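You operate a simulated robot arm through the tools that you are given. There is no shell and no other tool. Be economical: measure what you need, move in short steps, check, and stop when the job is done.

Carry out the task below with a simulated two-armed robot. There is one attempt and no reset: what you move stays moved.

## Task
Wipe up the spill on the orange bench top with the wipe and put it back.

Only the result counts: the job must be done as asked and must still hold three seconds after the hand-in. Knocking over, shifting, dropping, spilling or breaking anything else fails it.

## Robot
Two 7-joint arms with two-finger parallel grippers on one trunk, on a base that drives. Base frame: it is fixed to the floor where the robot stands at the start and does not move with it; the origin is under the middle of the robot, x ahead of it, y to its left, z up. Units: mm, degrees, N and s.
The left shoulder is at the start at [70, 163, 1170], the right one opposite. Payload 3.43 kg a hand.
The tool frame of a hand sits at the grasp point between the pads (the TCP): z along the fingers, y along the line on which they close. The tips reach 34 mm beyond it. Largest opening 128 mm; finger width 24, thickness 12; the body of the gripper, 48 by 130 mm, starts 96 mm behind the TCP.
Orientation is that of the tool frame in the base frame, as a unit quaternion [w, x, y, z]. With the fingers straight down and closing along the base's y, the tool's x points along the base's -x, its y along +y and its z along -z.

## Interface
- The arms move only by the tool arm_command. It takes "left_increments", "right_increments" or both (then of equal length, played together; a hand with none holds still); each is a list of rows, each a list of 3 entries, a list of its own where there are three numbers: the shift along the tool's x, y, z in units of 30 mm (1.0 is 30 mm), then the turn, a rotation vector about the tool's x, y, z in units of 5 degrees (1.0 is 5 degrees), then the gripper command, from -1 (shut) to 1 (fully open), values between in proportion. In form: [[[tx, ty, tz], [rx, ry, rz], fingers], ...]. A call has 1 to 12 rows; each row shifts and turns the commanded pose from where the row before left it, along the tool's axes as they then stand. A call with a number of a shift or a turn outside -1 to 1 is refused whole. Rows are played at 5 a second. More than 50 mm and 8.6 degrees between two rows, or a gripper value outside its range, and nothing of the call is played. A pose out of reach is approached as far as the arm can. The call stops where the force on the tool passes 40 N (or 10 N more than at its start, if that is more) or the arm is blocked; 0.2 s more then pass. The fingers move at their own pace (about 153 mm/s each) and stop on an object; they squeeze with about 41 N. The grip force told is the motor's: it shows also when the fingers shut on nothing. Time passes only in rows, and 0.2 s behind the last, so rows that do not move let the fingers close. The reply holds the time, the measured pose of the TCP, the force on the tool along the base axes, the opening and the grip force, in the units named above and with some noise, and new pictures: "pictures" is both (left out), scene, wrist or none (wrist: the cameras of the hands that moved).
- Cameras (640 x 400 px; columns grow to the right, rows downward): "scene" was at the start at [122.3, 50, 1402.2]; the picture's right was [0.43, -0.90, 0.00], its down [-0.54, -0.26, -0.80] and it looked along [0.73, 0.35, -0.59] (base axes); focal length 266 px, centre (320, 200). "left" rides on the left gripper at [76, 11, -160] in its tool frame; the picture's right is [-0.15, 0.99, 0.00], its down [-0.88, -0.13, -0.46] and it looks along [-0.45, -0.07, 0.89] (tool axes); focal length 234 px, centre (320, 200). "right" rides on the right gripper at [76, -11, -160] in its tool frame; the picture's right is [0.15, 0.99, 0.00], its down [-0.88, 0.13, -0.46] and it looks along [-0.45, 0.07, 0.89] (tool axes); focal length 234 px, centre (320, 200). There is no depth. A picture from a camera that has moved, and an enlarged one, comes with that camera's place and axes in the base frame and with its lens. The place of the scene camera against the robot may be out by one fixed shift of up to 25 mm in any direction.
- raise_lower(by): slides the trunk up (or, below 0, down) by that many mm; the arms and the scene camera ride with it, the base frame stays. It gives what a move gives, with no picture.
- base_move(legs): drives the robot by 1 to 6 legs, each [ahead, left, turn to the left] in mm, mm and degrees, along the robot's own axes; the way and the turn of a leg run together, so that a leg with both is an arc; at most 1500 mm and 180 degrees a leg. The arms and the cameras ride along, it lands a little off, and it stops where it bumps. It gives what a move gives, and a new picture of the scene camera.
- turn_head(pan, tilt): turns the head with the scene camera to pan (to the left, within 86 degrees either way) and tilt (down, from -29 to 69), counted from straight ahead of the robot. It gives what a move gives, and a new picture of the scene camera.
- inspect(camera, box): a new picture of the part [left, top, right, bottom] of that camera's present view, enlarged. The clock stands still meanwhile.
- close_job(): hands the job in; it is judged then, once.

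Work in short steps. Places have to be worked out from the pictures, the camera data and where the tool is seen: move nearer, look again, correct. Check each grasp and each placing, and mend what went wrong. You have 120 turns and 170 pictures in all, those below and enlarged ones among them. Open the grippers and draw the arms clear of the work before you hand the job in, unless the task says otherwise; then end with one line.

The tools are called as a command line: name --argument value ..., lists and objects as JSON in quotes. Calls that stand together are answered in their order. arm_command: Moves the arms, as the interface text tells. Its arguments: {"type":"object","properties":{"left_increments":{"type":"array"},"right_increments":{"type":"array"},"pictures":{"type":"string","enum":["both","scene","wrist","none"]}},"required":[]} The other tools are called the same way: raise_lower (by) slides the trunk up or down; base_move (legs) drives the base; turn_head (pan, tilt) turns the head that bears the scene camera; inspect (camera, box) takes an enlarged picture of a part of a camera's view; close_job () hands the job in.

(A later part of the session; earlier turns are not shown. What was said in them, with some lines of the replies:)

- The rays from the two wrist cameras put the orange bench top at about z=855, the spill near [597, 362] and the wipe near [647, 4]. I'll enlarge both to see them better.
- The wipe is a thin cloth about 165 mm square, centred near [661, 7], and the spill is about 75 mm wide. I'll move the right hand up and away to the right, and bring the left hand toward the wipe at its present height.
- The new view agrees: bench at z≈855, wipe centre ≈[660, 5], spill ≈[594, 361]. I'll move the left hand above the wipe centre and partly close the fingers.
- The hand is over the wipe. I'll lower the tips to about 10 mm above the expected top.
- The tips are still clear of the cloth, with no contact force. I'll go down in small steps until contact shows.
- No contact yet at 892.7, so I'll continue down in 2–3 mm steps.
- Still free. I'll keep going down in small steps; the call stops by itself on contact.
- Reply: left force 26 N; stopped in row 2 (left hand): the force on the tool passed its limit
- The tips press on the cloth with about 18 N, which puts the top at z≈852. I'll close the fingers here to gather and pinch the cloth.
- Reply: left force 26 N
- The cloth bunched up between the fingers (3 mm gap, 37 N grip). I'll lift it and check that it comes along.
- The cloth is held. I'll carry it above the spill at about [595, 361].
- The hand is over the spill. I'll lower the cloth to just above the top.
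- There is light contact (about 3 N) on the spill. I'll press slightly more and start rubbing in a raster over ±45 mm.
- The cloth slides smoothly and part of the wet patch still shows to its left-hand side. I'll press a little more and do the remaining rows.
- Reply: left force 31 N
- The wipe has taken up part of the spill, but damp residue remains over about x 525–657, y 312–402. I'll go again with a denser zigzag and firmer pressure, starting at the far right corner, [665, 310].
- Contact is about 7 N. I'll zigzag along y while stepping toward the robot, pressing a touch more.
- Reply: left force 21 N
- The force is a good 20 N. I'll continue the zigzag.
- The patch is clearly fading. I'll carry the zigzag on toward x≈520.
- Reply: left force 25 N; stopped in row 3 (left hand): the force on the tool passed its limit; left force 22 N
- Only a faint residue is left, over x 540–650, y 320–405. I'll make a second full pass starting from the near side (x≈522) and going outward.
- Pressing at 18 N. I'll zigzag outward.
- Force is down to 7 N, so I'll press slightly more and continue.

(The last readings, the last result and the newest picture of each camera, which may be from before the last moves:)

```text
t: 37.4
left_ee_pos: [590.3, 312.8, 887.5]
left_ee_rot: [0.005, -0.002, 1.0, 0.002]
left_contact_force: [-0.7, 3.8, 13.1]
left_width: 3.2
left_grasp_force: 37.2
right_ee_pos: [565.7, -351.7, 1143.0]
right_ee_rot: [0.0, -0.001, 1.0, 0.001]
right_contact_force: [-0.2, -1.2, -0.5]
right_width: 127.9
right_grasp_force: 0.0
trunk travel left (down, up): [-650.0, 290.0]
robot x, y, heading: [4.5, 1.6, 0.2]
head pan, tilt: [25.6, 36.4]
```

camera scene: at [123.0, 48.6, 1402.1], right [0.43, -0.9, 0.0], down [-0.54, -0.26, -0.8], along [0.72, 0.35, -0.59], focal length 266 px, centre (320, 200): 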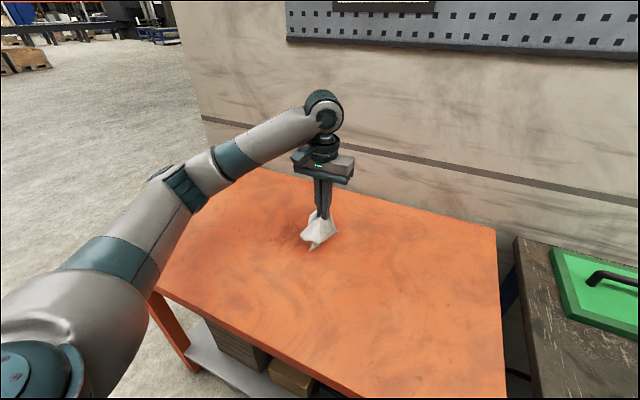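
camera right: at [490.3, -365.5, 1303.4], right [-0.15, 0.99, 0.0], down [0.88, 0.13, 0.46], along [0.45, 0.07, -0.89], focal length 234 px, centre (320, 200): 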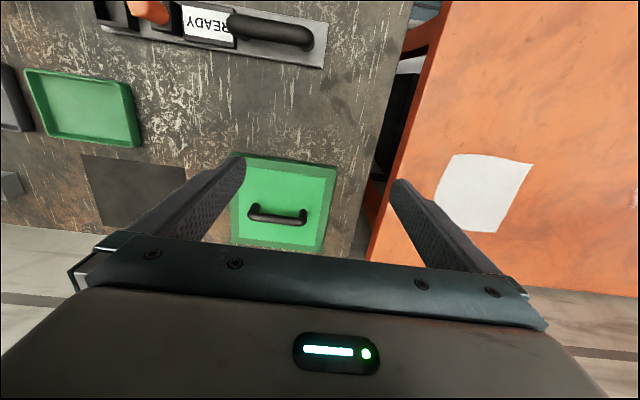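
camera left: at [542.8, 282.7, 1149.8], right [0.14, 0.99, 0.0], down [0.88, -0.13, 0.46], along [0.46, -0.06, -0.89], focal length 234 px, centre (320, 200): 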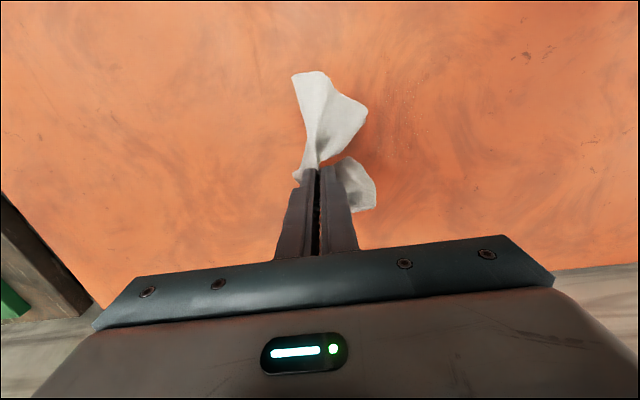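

13 N is good; I'll continue outward.

arm_command --left_increments '[[[-0.1, 0.87, 0], [0, 0, 0], -1], [[-0.1, 0.87, 0], [0, 0, 0], -1], [[-0.1, 0.87, 0], [0, 0, 0], -1], [[-0.1, 0.87, 0], [0, 0, 0], -1], [[-0.1, -0.87, 0], [0, 0, 0], -1], [[-0.1, -0.87, 0], [0, 0, 0], -1], [[-0.1, -0.87, 0], [0, 0, 0], -1], [[-0.1, -0.87, 0], [0, 0, 0], -1], [[-0.1, 0.87, 0], [0, 0, 0], -1], [[-0.1, 0.87, 0], [0, 0, 0], -1], [[-0.1, 0.87, 0], [0, 0, 0], -1], [[-0.1, 0.87, 0], [0, 0, 0], -1]]' --pictures "none"

arm_command --left_increments '[[[-0.1, -0.87, 0], [0, 0, 0], -1], [[-0.1, -0.87, 0], [0, 0, 0], -1], [[-0.1, -0.87, 0], [0, 0, 0], -1], [[-0.1, -0.87, 0], [0, 0, 0], -1], [[-0.1, 0.87, 0], [0, 0, 0], -1], [[-0.1, 0.87, 0], [0, 0, 0], -1], [[-0.1, 0.87, 0], [0, 0, 0], -1], [[-0.1, 0.87, 0], [0, 0, 0], -1], [[-0.1, -0.87, 0], [0, 0, 0], -1], [[-0.1, -0.87, 0], [0, 0, 0], -1], [[-0.1, -0.87, 0], [0, 0, 0], -1], [[-0.1, -0.87, 0], [0, 0, 0], -1]]' --pictures "none"

arm_command --left_increments '[[[0, -0.3, -1], [0, 0, 0], -1], [[0.3, -0.8, -1], [0, 0, 0], -1], [[0.3, -0.9, -1], [0, 0, 0], -1], [[0.3, 0, -0.5], [0, 0, 0], -1], [[0.3, 0, 0], [0, 0, 0], -1]]' --pictures "wrist"

inspect --camera "left" --box '[320, 40, 500, 200]'

```text
t: 40.0
left_ee_pos: [626.8, 419.5, 888.4]
left_ee_rot: [0.006, -0.002, 1.0, 0.0]
left_contact_force: [-0.5, -2.0, 7.8]
left_width: 3.1
left_grasp_force: 38.0
right_ee_pos: [565.6, -350.8, 1143.9]
right_ee_rot: [0.0, 0.0, 1.0, 0.0]
right_contact_force: [0.4, -0.4, -0.5]
right_width: 128.2
right_grasp_force: 0.0
trunk travel left (down, up): [-650.0, 290.0]
robot x, y, heading: [1.9, -1.5, 0.1]
head pan, tilt: [25.6, 36.4]
```

```text
t: 42.6
left_ee_pos: [662.7, 315.0, 887.1]
left_ee_rot: [0.004, -0.003, 1.0, 0.0]
left_contact_force: [-0.3, 1.7, 6.6]
left_width: 3.2
left_grasp_force: 37.6
right_ee_pos: [564.5, -351.0, 1143.4]
right_ee_rot: [0.001, 0.0, 1.0, 0.001]
right_contact_force: [0.6, 0.3, 0.0]
right_width: 127.8
right_grasp_force: 0.0
trunk travel left (down, up): [-650.0, 290.0]
robot x, y, heading: [5.1, 2.7, 0.1]
head pan, tilt: [25.6, 36.4]
```

```text
t: 43.8
left_ee_pos: [630.4, 252.3, 991.1]
left_ee_rot: [0.004, -0.002, 1.0, 0.0]
left_contact_force: [-0.1, 0.5, 0.0]
left_width: 2.8
left_grasp_force: 37.6
right_ee_pos: [567.1, -350.0, 1144.3]
right_ee_rot: [0.0, -0.001, 1.0, 0.0]
right_contact_force: [0.1, 0.1, 1.1]
right_width: 128.4
right_grasp_force: 0.1
trunk travel left (down, up): [-650.0, 290.0]
robot x, y, heading: [1.0, 0.1, 0.3]
head pan, tilt: [25.6, 36.4]
camera left: at [550.5, 263.3, 1151.8], right [0.14, 0.99, 0.0], down [0.88, -0.13, 0.46], along [0.46, -0.07, -0.89], focal length 234 px, centre (320, 200)
```

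left: 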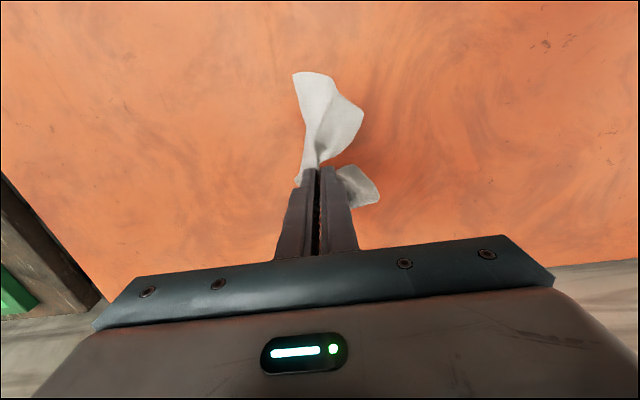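

```text
2.50 times, centred on (410, 120) of left
camera zoom: at [550.5, 263.3, 1151.8], right [0.14, 0.99, 0.0], down [0.88, -0.13, 0.46], along [0.46, -0.07, -0.89], focal length 585 px, centre (95, 400)
```

zoom: 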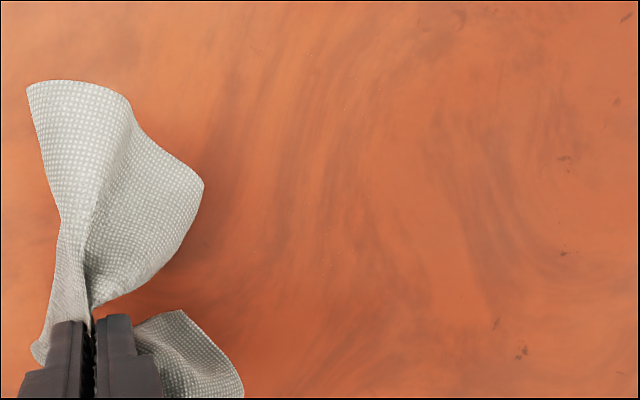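

Almost everything is gone apart from a few tiny specks. I'll do one final pass crosswise, in lines along x, to take up the rest.

arm_command --left_increments '[[[-0.35, 0.7, 0.5], [0, 0, 0], -1], [[-0.35, 0.8, 1], [0, 0, 0], -1], [[-0.35, 0.7, 1], [0, 0, 0], -1], [[0, 0, 0.7], [0, 0, 0], -1], [[0, 0, 0.18], [0, 0, 0], -1], [[0, 0, 0.08], [0, 0, 0], -1], [[0, 0, 0], [0, 0, 0], -1]]' --pictures "none"

```text
t: 45.4
left_ee_pos: [659.7, 320.7, 888.7]
left_ee_rot: [0.004, -0.002, 1.0, 0.001]
left_contact_force: [-0.3, 0.3, 2.7]
left_width: 3.0
left_grasp_force: 37.6
right_ee_pos: [567.1, -350.8, 1144.4]
right_ee_rot: [0.0, -0.002, 1.0, 0.0]
right_contact_force: [-0.7, 0.2, -0.3]
right_width: 128.0
right_grasp_force: 0.0
trunk travel left (down, up): [-650.0, 290.0]
robot x, y, heading: [-0.3, 2.0, 0.1]
head pan, tilt: [25.6, 36.4]
```

Force is only 3 N, so I'll press about 1 mm more and sweep along x.

arm_command --left_increments '[[[0.9, 0.06, 0.05], [0, 0, 0], -1], [[0.9, 0.06, 0], [0, 0, 0], -1], [[0.9, 0.06, 0], [0, 0, 0], -1], [[0.9, 0.06, 0], [0, 0, 0], -1], [[0.9, 0.06, 0], [0, 0, 0], -1], [[0, 0.15, 0], [0, 0, 0], -1], [[-0.9, 0.06, 0], [0, 0, 0], -1], [[-0.9, 0.06, 0], [0, 0, 0], -1], [[-0.9, 0.06, 0], [0, 0, 0], -1], [[-0.9, 0.06, 0], [0, 0, 0], -1], [[-0.9, 0.06, 0], [0, 0, 0], -1], [[0, 0.15, 0], [0, 0, 0], -1]]' --pictures "none"

```text
t: 48.0
left_ee_pos: [658.4, 346.1, 887.3]
left_ee_rot: [0.005, -0.001, 1.0, 0.0]
left_contact_force: [0.1, -2.4, 9.8]
left_width: 3.1
left_grasp_force: 37.1
right_ee_pos: [566.1, -351.6, 1144.0]
right_ee_rot: [0.0, 0.0, 1.0, 0.0]
right_contact_force: [-0.3, 0.3, -0.6]
right_width: 127.9
right_grasp_force: 0.1
trunk travel left (down, up): [-650.0, 290.0]
robot x, y, heading: [-0.6, -2.0, -0.1]
head pan, tilt: [25.6, 36.4]
```

10 N now; I'll run the next sweeps up to y≈410.

arm_command --left_increments '[[[0.9, 0.06, 0.02], [0, 0, 0], -1], [[0.9, 0.06, 0], [0, 0, 0], -1], [[0.9, 0.06, 0], [0, 0, 0], -1], [[0.9, 0.06, 0], [0, 0, 0], -1], [[0.9, 0.06, 0], [0, 0, 0], -1], [[0, 0.15, 0], [0, 0, 0], -1], [[-0.9, 0.06, 0], [0, 0, 0], -1], [[-0.9, 0.06, 0], [0, 0, 0], -1], [[-0.9, 0.06, 0], [0, 0, 0], -1], [[-0.9, 0.06, 0], [0, 0, 0], -1], [[-0.9, 0.06, 0], [0, 0, 0], -1], [[0, 0.15, 0], [0, 0, 0], -1]]' --pictures "none"

arm_command --left_increments '[[[0.9, 0.06, 0], [0, 0, 0], -1], [[0.9, 0.06, 0], [0, 0, 0], -1], [[0.9, 0.06, 0], [0, 0, 0], -1], [[0.9, 0.06, 0], [0, 0, 0], -1], [[0.9, 0.06, 0], [0, 0, 0], -1], [[0, 0.15, 0], [0, 0, 0], -1], [[-0.9, 0.06, 0], [0, 0, 0], -1], [[-0.9, 0.06, 0], [0, 0, 0], -1], [[-0.9, 0.06, 0], [0, 0, 0], -1], [[-0.9, 0.06, 0], [0, 0, 0], -1], [[-0.9, 0.06, 0], [0, 0, 0], -1], [[0, 0.15, 0], [0, 0, 0], -1]]' --pictures "none"

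arm_command --left_increments '[[[0.9, 0.06, 0], [0, 0, 0], -1], [[0.9, 0.06, 0], [0, 0, 0], -1], [[0.9, 0.06, 0], [0, 0, 0], -1], [[0.9, 0.06, 0], [0, 0, 0], -1], [[0.9, 0.06, 0], [0, 0, 0], -1], [[0, 0, 0], [0, 0, 0], -1]]' --pictures "none"

```text
t: 50.6
left_ee_pos: [659.2, 371.6, 887.0]
left_ee_rot: [0.005, -0.001, 1.0, 0.001]
left_contact_force: [-0.5, -5.3, 18.3]
left_width: 3.0
left_grasp_force: 38.0
right_ee_pos: [564.4, -352.3, 1144.6]
right_ee_rot: [0.001, 0.0, 1.0, 0.001]
right_contact_force: [-0.5, -0.2, 0.5]
right_width: 128.0
right_grasp_force: 0.0
trunk travel left (down, up): [-650.0, 290.0]
robot x, y, heading: [0.9, -2.8, -0.1]
head pan, tilt: [25.6, 36.4]
```

```text
t: 53.2
left_ee_pos: [660.8, 399.4, 888.0]
left_ee_rot: [0.004, -0.002, 1.0, 0.0]
left_contact_force: [1.0, -1.8, 6.1]
left_width: 3.1
left_grasp_force: 37.4
right_ee_pos: [566.2, -351.2, 1144.7]
right_ee_rot: [0.0, 0.0, 1.0, 0.0]
right_contact_force: [-0.5, 0.1, -0.5]
right_width: 128.3
right_grasp_force: 0.0
trunk travel left (down, up): [-650.0, 290.0]
robot x, y, heading: [-0.6, -0.1, -0.2]
head pan, tilt: [25.6, 36.4]
```

```text
t: 54.6
left_ee_pos: [523.1, 409.8, 886.7]
left_ee_rot: [0.005, -0.002, 1.0, 0.001]
left_contact_force: [2.8, 1.0, 17.6]
left_width: 3.1
left_grasp_force: 37.9
right_ee_pos: [565.4, -351.4, 1144.9]
right_ee_rot: [0.001, -0.001, 1.0, 0.0]
right_contact_force: [-0.1, 0.2, -0.6]
right_width: 128.0
right_grasp_force: 0.1
trunk travel left (down, up): [-650.0, 290.0]
robot x, y, heading: [1.7, -1.9, -0.0]
head pan, tilt: [25.6, 36.4]
```

The crosswise pass is finished. I'll lift and move right to view the whole patch.

arm_command --left_increments '[[[0, 0, -1], [0, 0, 0], -1], [[-0.5, -0.8, -1], [0, 0, 0], -1], [[-0.5, -1, -1], [0, 0, 0], -1], [[-0.5, -1, -0.4], [0, 0, 0], -1], [[-0.5, -1, 0], [0, 0, 0], -1], [[-0.5, -1, 0], [0, 0, 0], -1], [[-0.5, -0.5, 0], [0, 0, 0], -1]]' --pictures "wrist"

inspect --camera "left" --box '[320, 40, 500, 200]'

inspect --camera "scene" --box '[210, 180, 370, 280]'

```text
t: 56.2
left_ee_pos: [614.4, 251.1, 988.8]
left_ee_rot: [0.003, -0.002, 1.0, -0.001]
left_contact_force: [0.2, 0.3, -0.3]
left_width: 3.0
left_grasp_force: 37.4
right_ee_pos: [567.4, -350.0, 1142.6]
right_ee_rot: [-0.001, -0.001, 1.0, 0.0]
right_contact_force: [0.0, 0.4, -1.0]
right_width: 128.3
right_grasp_force: 0.1
trunk travel left (down, up): [-650.0, 290.0]
robot x, y, heading: [3.3, 3.5, -0.1]
head pan, tilt: [25.6, 36.4]
camera left: at [535.6, 261.0, 1148.6], right [0.14, 0.99, 0.0], down [0.88, -0.13, 0.46], along [0.46, -0.06, -0.89], focal length 234 px, centre (320, 200)
```

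left: 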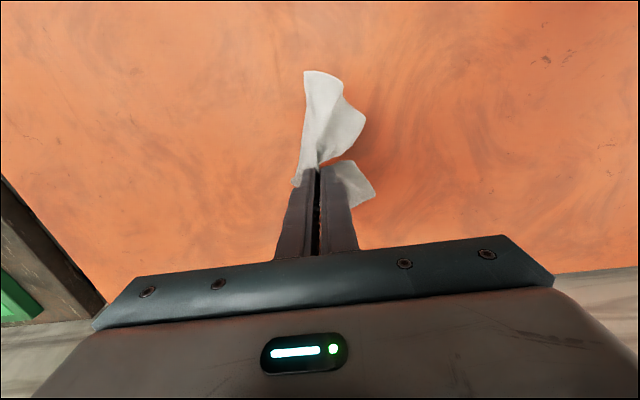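

```text
2.50 times, centred on (410, 120) of left
camera zoom: at [535.6, 261.0, 1148.6], right [0.14, 0.99, 0.0], down [0.88, -0.13, 0.46], along [0.46, -0.06, -0.89], focal length 585 px, centre (95, 400)
```

zoom: 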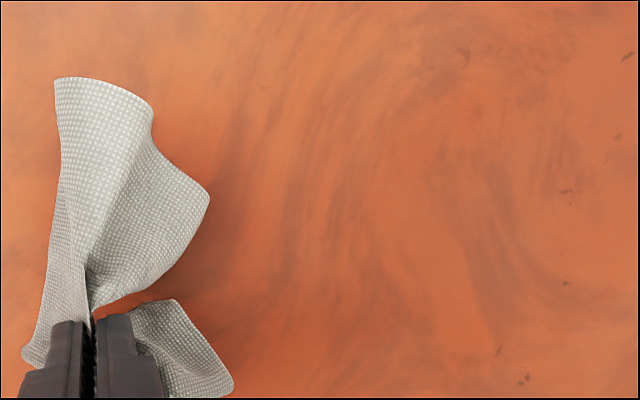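

```text
4.00 times, centred on (290, 230) of scene
camera zoom: at [123.0, 50.0, 1402.1], right [0.43, -0.9, 0.0], down [-0.54, -0.26, -0.8], along [0.72, 0.35, -0.59], focal length 1063 px, centre (440, 80)
```

zoom: 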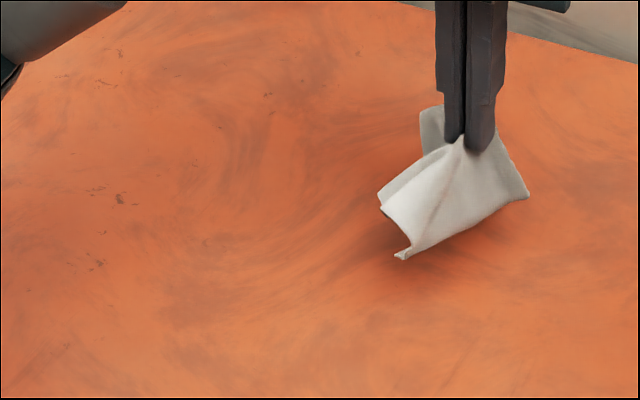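

The bench is clean. I'll carry the cloth back to its original place, with the grasp point at [661, 8].

arm_command --left_increments '[[[-0.17, -0.9, 0], [0, 0, 0], -1], [[-0.17, -0.9, 0], [0, 0, 0], -1], [[-0.17, -0.9, 0], [0, 0, 0], -1], [[-0.17, -0.9, 0], [0, 0, 0], -1], [[-0.17, -0.9, 0], [0, 0, 0], -1], [[-0.17, -0.9, 0], [0, 0, 0], -1], [[-0.17, -0.9, 0], [0, 0, 0], -1], [[-0.17, -0.9, 0], [0, 0, 0], -1], [[-0.17, -0.9, 0], [0, 0, 0], -1], [[0, 0, 1], [0, 0, 0], -1], [[0, 0, 1], [0, 0, 0], -1]]'

```text
t: 58.6
left_ee_pos: [661.8, 7.2, 928.4]
left_ee_rot: [0.004, -0.002, 1.0, 0.0]
left_contact_force: [0.2, -0.3, 0.8]
left_width: 3.2
left_grasp_force: 37.2
right_ee_pos: [565.4, -350.0, 1143.5]
right_ee_rot: [0.0, -0.001, 1.0, 0.0]
right_contact_force: [-0.6, 0.1, 0.2]
right_width: 127.9
right_grasp_force: 0.0
trunk travel left (down, up): [-650.0, 290.0]
robot x, y, heading: [-4.5, 3.6, 0.2]
head pan, tilt: [25.6, 36.4]
camera scene: at [122.7, 50.0, 1402.2], right [0.43, -0.9, 0.0], down [-0.54, -0.26, -0.8], along [0.72, 0.35, -0.59], focal length 266 px, centre (320, 200)
camera left: at [584.2, 16.9, 1088.6], right [0.14, 0.99, 0.0], down [0.88, -0.13, 0.46], along [0.46, -0.07, -0.89], focal length 234 px, centre (320, 200)
```

scene: 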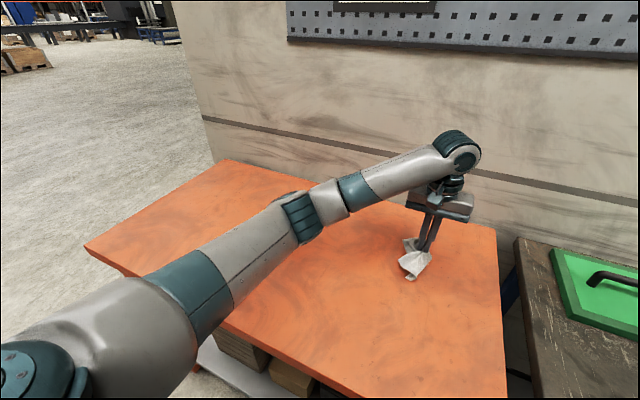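
left: 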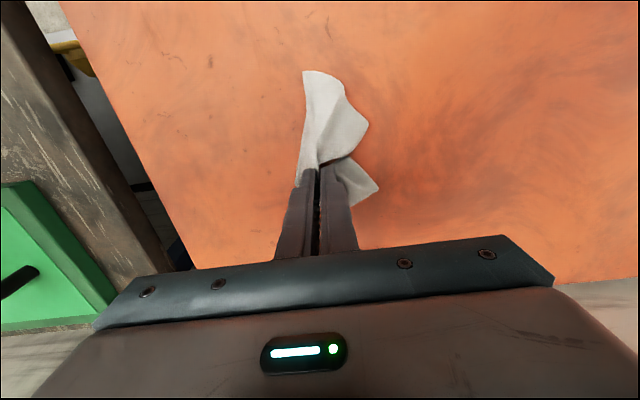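

The cloth is above its original place. I'll lower it to the bench and then open the fingers partway.

arm_command --left_increments '[[[0, 0, 0.9], [0, 0, 0], -1], [[0, 0, 0.35], [0, 0, 0], -1], [[0, 0, 0.1], [0, 0, 0], -1], [[0, 0, 0], [0, 0, 0], -1], [[0, 0, 0], [0, 0, 0], -0.6], [[0, 0, 0], [0, 0, 0], -0.3], [[0, 0, 0], [0, 0, 0], 0], [[0, 0, 0], [0, 0, 0], 0]]'

```text
t: 60.4
left_ee_pos: [662.3, 4.9, 887.3]
left_ee_rot: [0.004, -0.002, 1.0, 0.0]
left_contact_force: [1.1, 3.3, 14.2]
left_width: 61.7
left_grasp_force: 0.0
right_ee_pos: [565.7, -350.3, 1144.4]
right_ee_rot: [0.001, -0.001, 1.0, 0.0]
right_contact_force: [-0.6, 0.7, 0.4]
right_width: 128.2
right_grasp_force: 0.0
trunk travel left (down, up): [-650.0, 290.0]
robot x, y, heading: [-1.0, -0.1, 0.0]
head pan, tilt: [25.6, 36.4]
camera scene: at [120.7, 50.9, 1402.4], right [0.43, -0.9, 0.0], down [-0.53, -0.26, -0.81], along [0.73, 0.35, -0.59], focal length 266 px, centre (320, 200)
camera left: at [583.3, 17.7, 1047.6], right [0.14, 0.99, 0.0], down [0.88, -0.13, 0.46], along [0.46, -0.07, -0.89], focal length 234 px, centre (320, 200)
```

scene: 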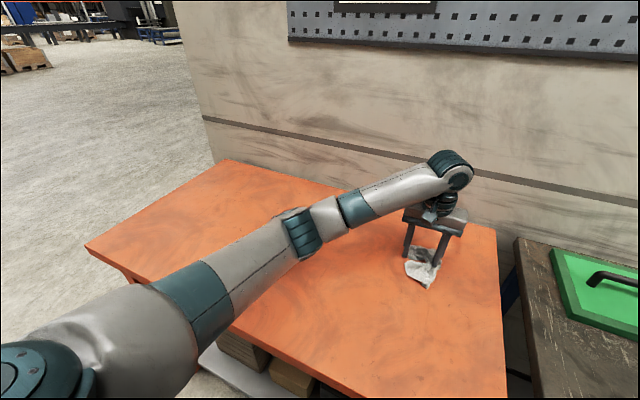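
left: 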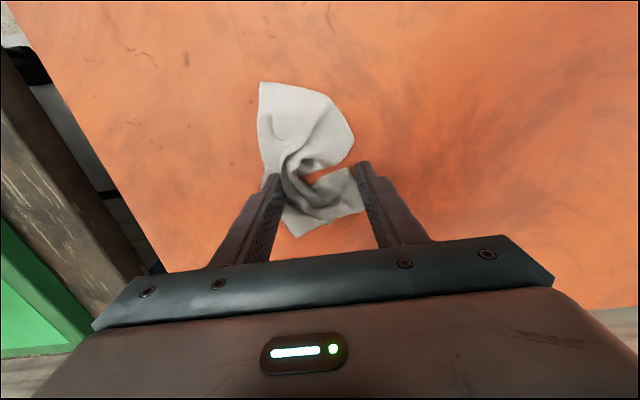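

The cloth is released. I'll lift straight up and look at where it lies.

arm_command --left_increments '[[[0, 0, -0.3], [0, 0, 0], 0.1], [[0, 0, -0.7], [0, 0, 0], 0.1], [[0, 0, -1], [0, 0, 0], 0.1], [[0, 0, -1], [0, 0, 0], 0.1], [[0, 0, -1], [0, 0, 0], 0.1], [[0, 0, -1], [0, 0, 0], 0.1]]'

```text
t: 61.8
left_ee_pos: [660.1, 8.8, 1037.0]
left_ee_rot: [0.004, -0.002, 1.0, -0.001]
left_contact_force: [0.2, -0.4, -0.1]
left_width: 70.5
left_grasp_force: 0.0
right_ee_pos: [566.4, -350.0, 1143.7]
right_ee_rot: [0.0, 0.0, 1.0, 0.0]
right_contact_force: [-0.4, 0.7, 0.5]
right_width: 128.2
right_grasp_force: 0.1
trunk travel left (down, up): [-650.0, 290.0]
robot x, y, heading: [0.2, 0.5, 0.2]
head pan, tilt: [25.6, 36.4]
camera scene: at [121.7, 50.2, 1402.2], right [0.43, -0.9, 0.0], down [-0.54, -0.26, -0.8], along [0.72, 0.35, -0.59], focal length 266 px, centre (320, 200)
camera left: at [581.6, 20.0, 1197.0], right [0.14, 0.99, 0.0], down [0.88, -0.13, 0.46], along [0.46, -0.07, -0.89], focal length 234 px, centre (320, 200)
```

scene: 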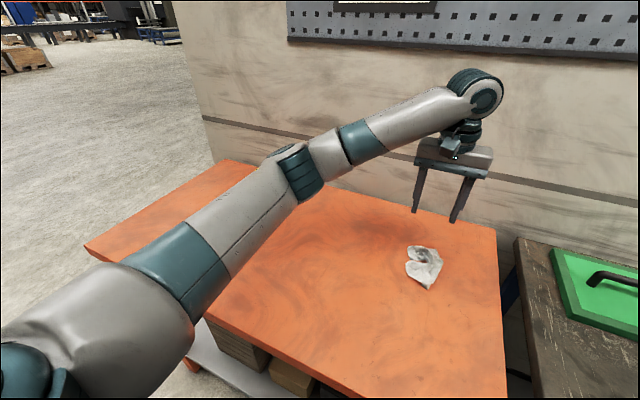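
left: 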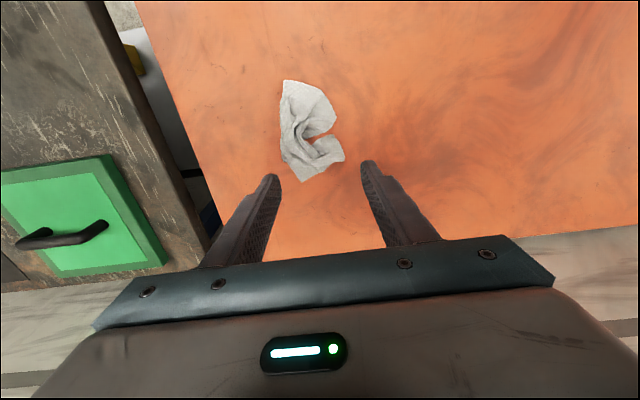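

The wipe lies within its original footprint, centred within about 20 mm of where it was, and the bench is dry. I'll withdraw the left arm toward its start pose and take a last look.

arm_command --left_increments '[[[0, 0, -1], [0, 0, 0], 1], [[0.3, 1, -1], [0, 0, 0], 1], [[0.5, 1, -0.7], [0, 0, 0], 1], [[0.6, 1, 0], [0, 0, 0], 1], [[0.6, 1, 0], [0, 0, 0], 1], [[0.6, 1, 0], [0, 0, 0], 1], [[0.6, 1, 0], [0, 0, 0], 1], [[0.6, 1, 0], [0, 0, 0], 1], [[0.6, 1, 0], [0, 0, 0], 1], [[0.6, 1, 0], [0, 0, 0], 1], [[0.6, 1, 0], [0, 0, 0], 1], [[0.6, 1, 0], [0, 0, 0], 1]]'

inspect --camera "left" --box '[160, 40, 480, 240]'

inspect --camera "scene" --box '[220, 180, 480, 320]'

```text
t: 64.4
left_ee_pos: [472.6, 336.9, 1117.4]
left_ee_rot: [0.004, -0.001, 1.0, -0.001]
left_contact_force: [-0.4, 0.3, 0.3]
left_width: 128.1
left_grasp_force: 0.0
right_ee_pos: [564.8, -349.9, 1144.4]
right_ee_rot: [-0.001, 0.0, 1.0, 0.0]
right_contact_force: [-0.7, 0.4, 1.6]
right_width: 128.0
right_grasp_force: 0.1
trunk travel left (down, up): [-650.0, 290.0]
robot x, y, heading: [-2.2, -1.9, 0.1]
head pan, tilt: [25.6, 36.4]
camera scene: at [121.0, 51.7, 1402.3], right [0.43, -0.9, 0.0], down [-0.53, -0.26, -0.8], along [0.73, 0.35, -0.59], focal length 266 px, centre (320, 200)
camera left: at [394.4, 348.8, 1277.8], right [0.14, 0.99, 0.0], down [0.88, -0.13, 0.46], along [0.46, -0.07, -0.89], focal length 234 px, centre (320, 200)
```

scene: 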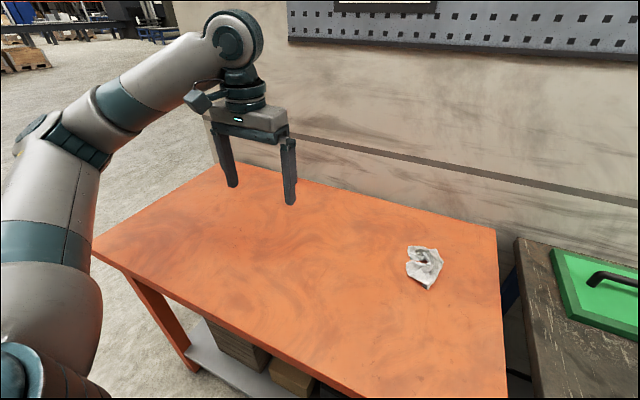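
left: 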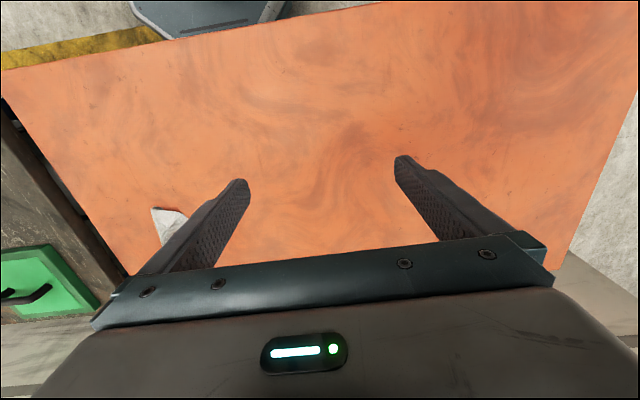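

```text
2.00 times, centred on (320, 140) of left
camera zoom: at [394.4, 348.8, 1277.8], right [0.14, 0.99, 0.0], down [0.88, -0.13, 0.46], along [0.46, -0.07, -0.89], focal length 468 px, centre (320, 320)
```

zoom: 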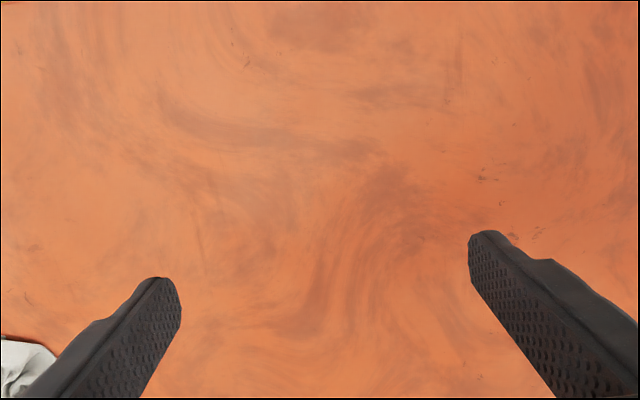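

```text
2.46 times, centred on (350, 250) of scene
camera zoom: at [121.0, 51.7, 1402.3], right [0.43, -0.9, 0.0], down [-0.53, -0.26, -0.8], along [0.73, 0.35, -0.59], focal length 654 px, centre (246, 77)
```

zoom: 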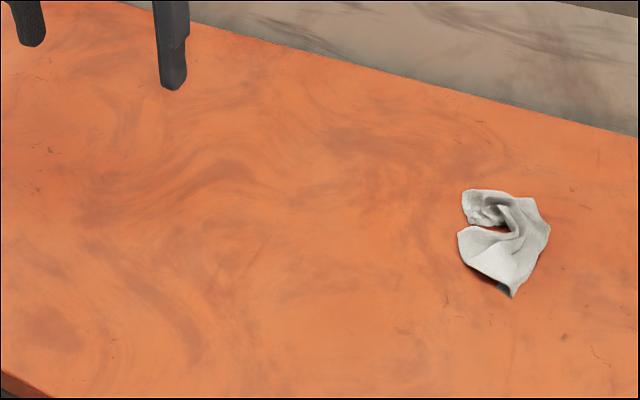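

The bench is clean, the wipe is back in its place, both grippers are open and the arms are clear. I'm handing in.

close_job

```text
The job is handed in.
```

I wiped up the spill on the orange bench, and no trace of it showed in the final close-up pictures. The wipe is back within its original spot, about 20 mm off centre and crumpled rather than flat. Both grippers are open and the arms are clear of the bench.
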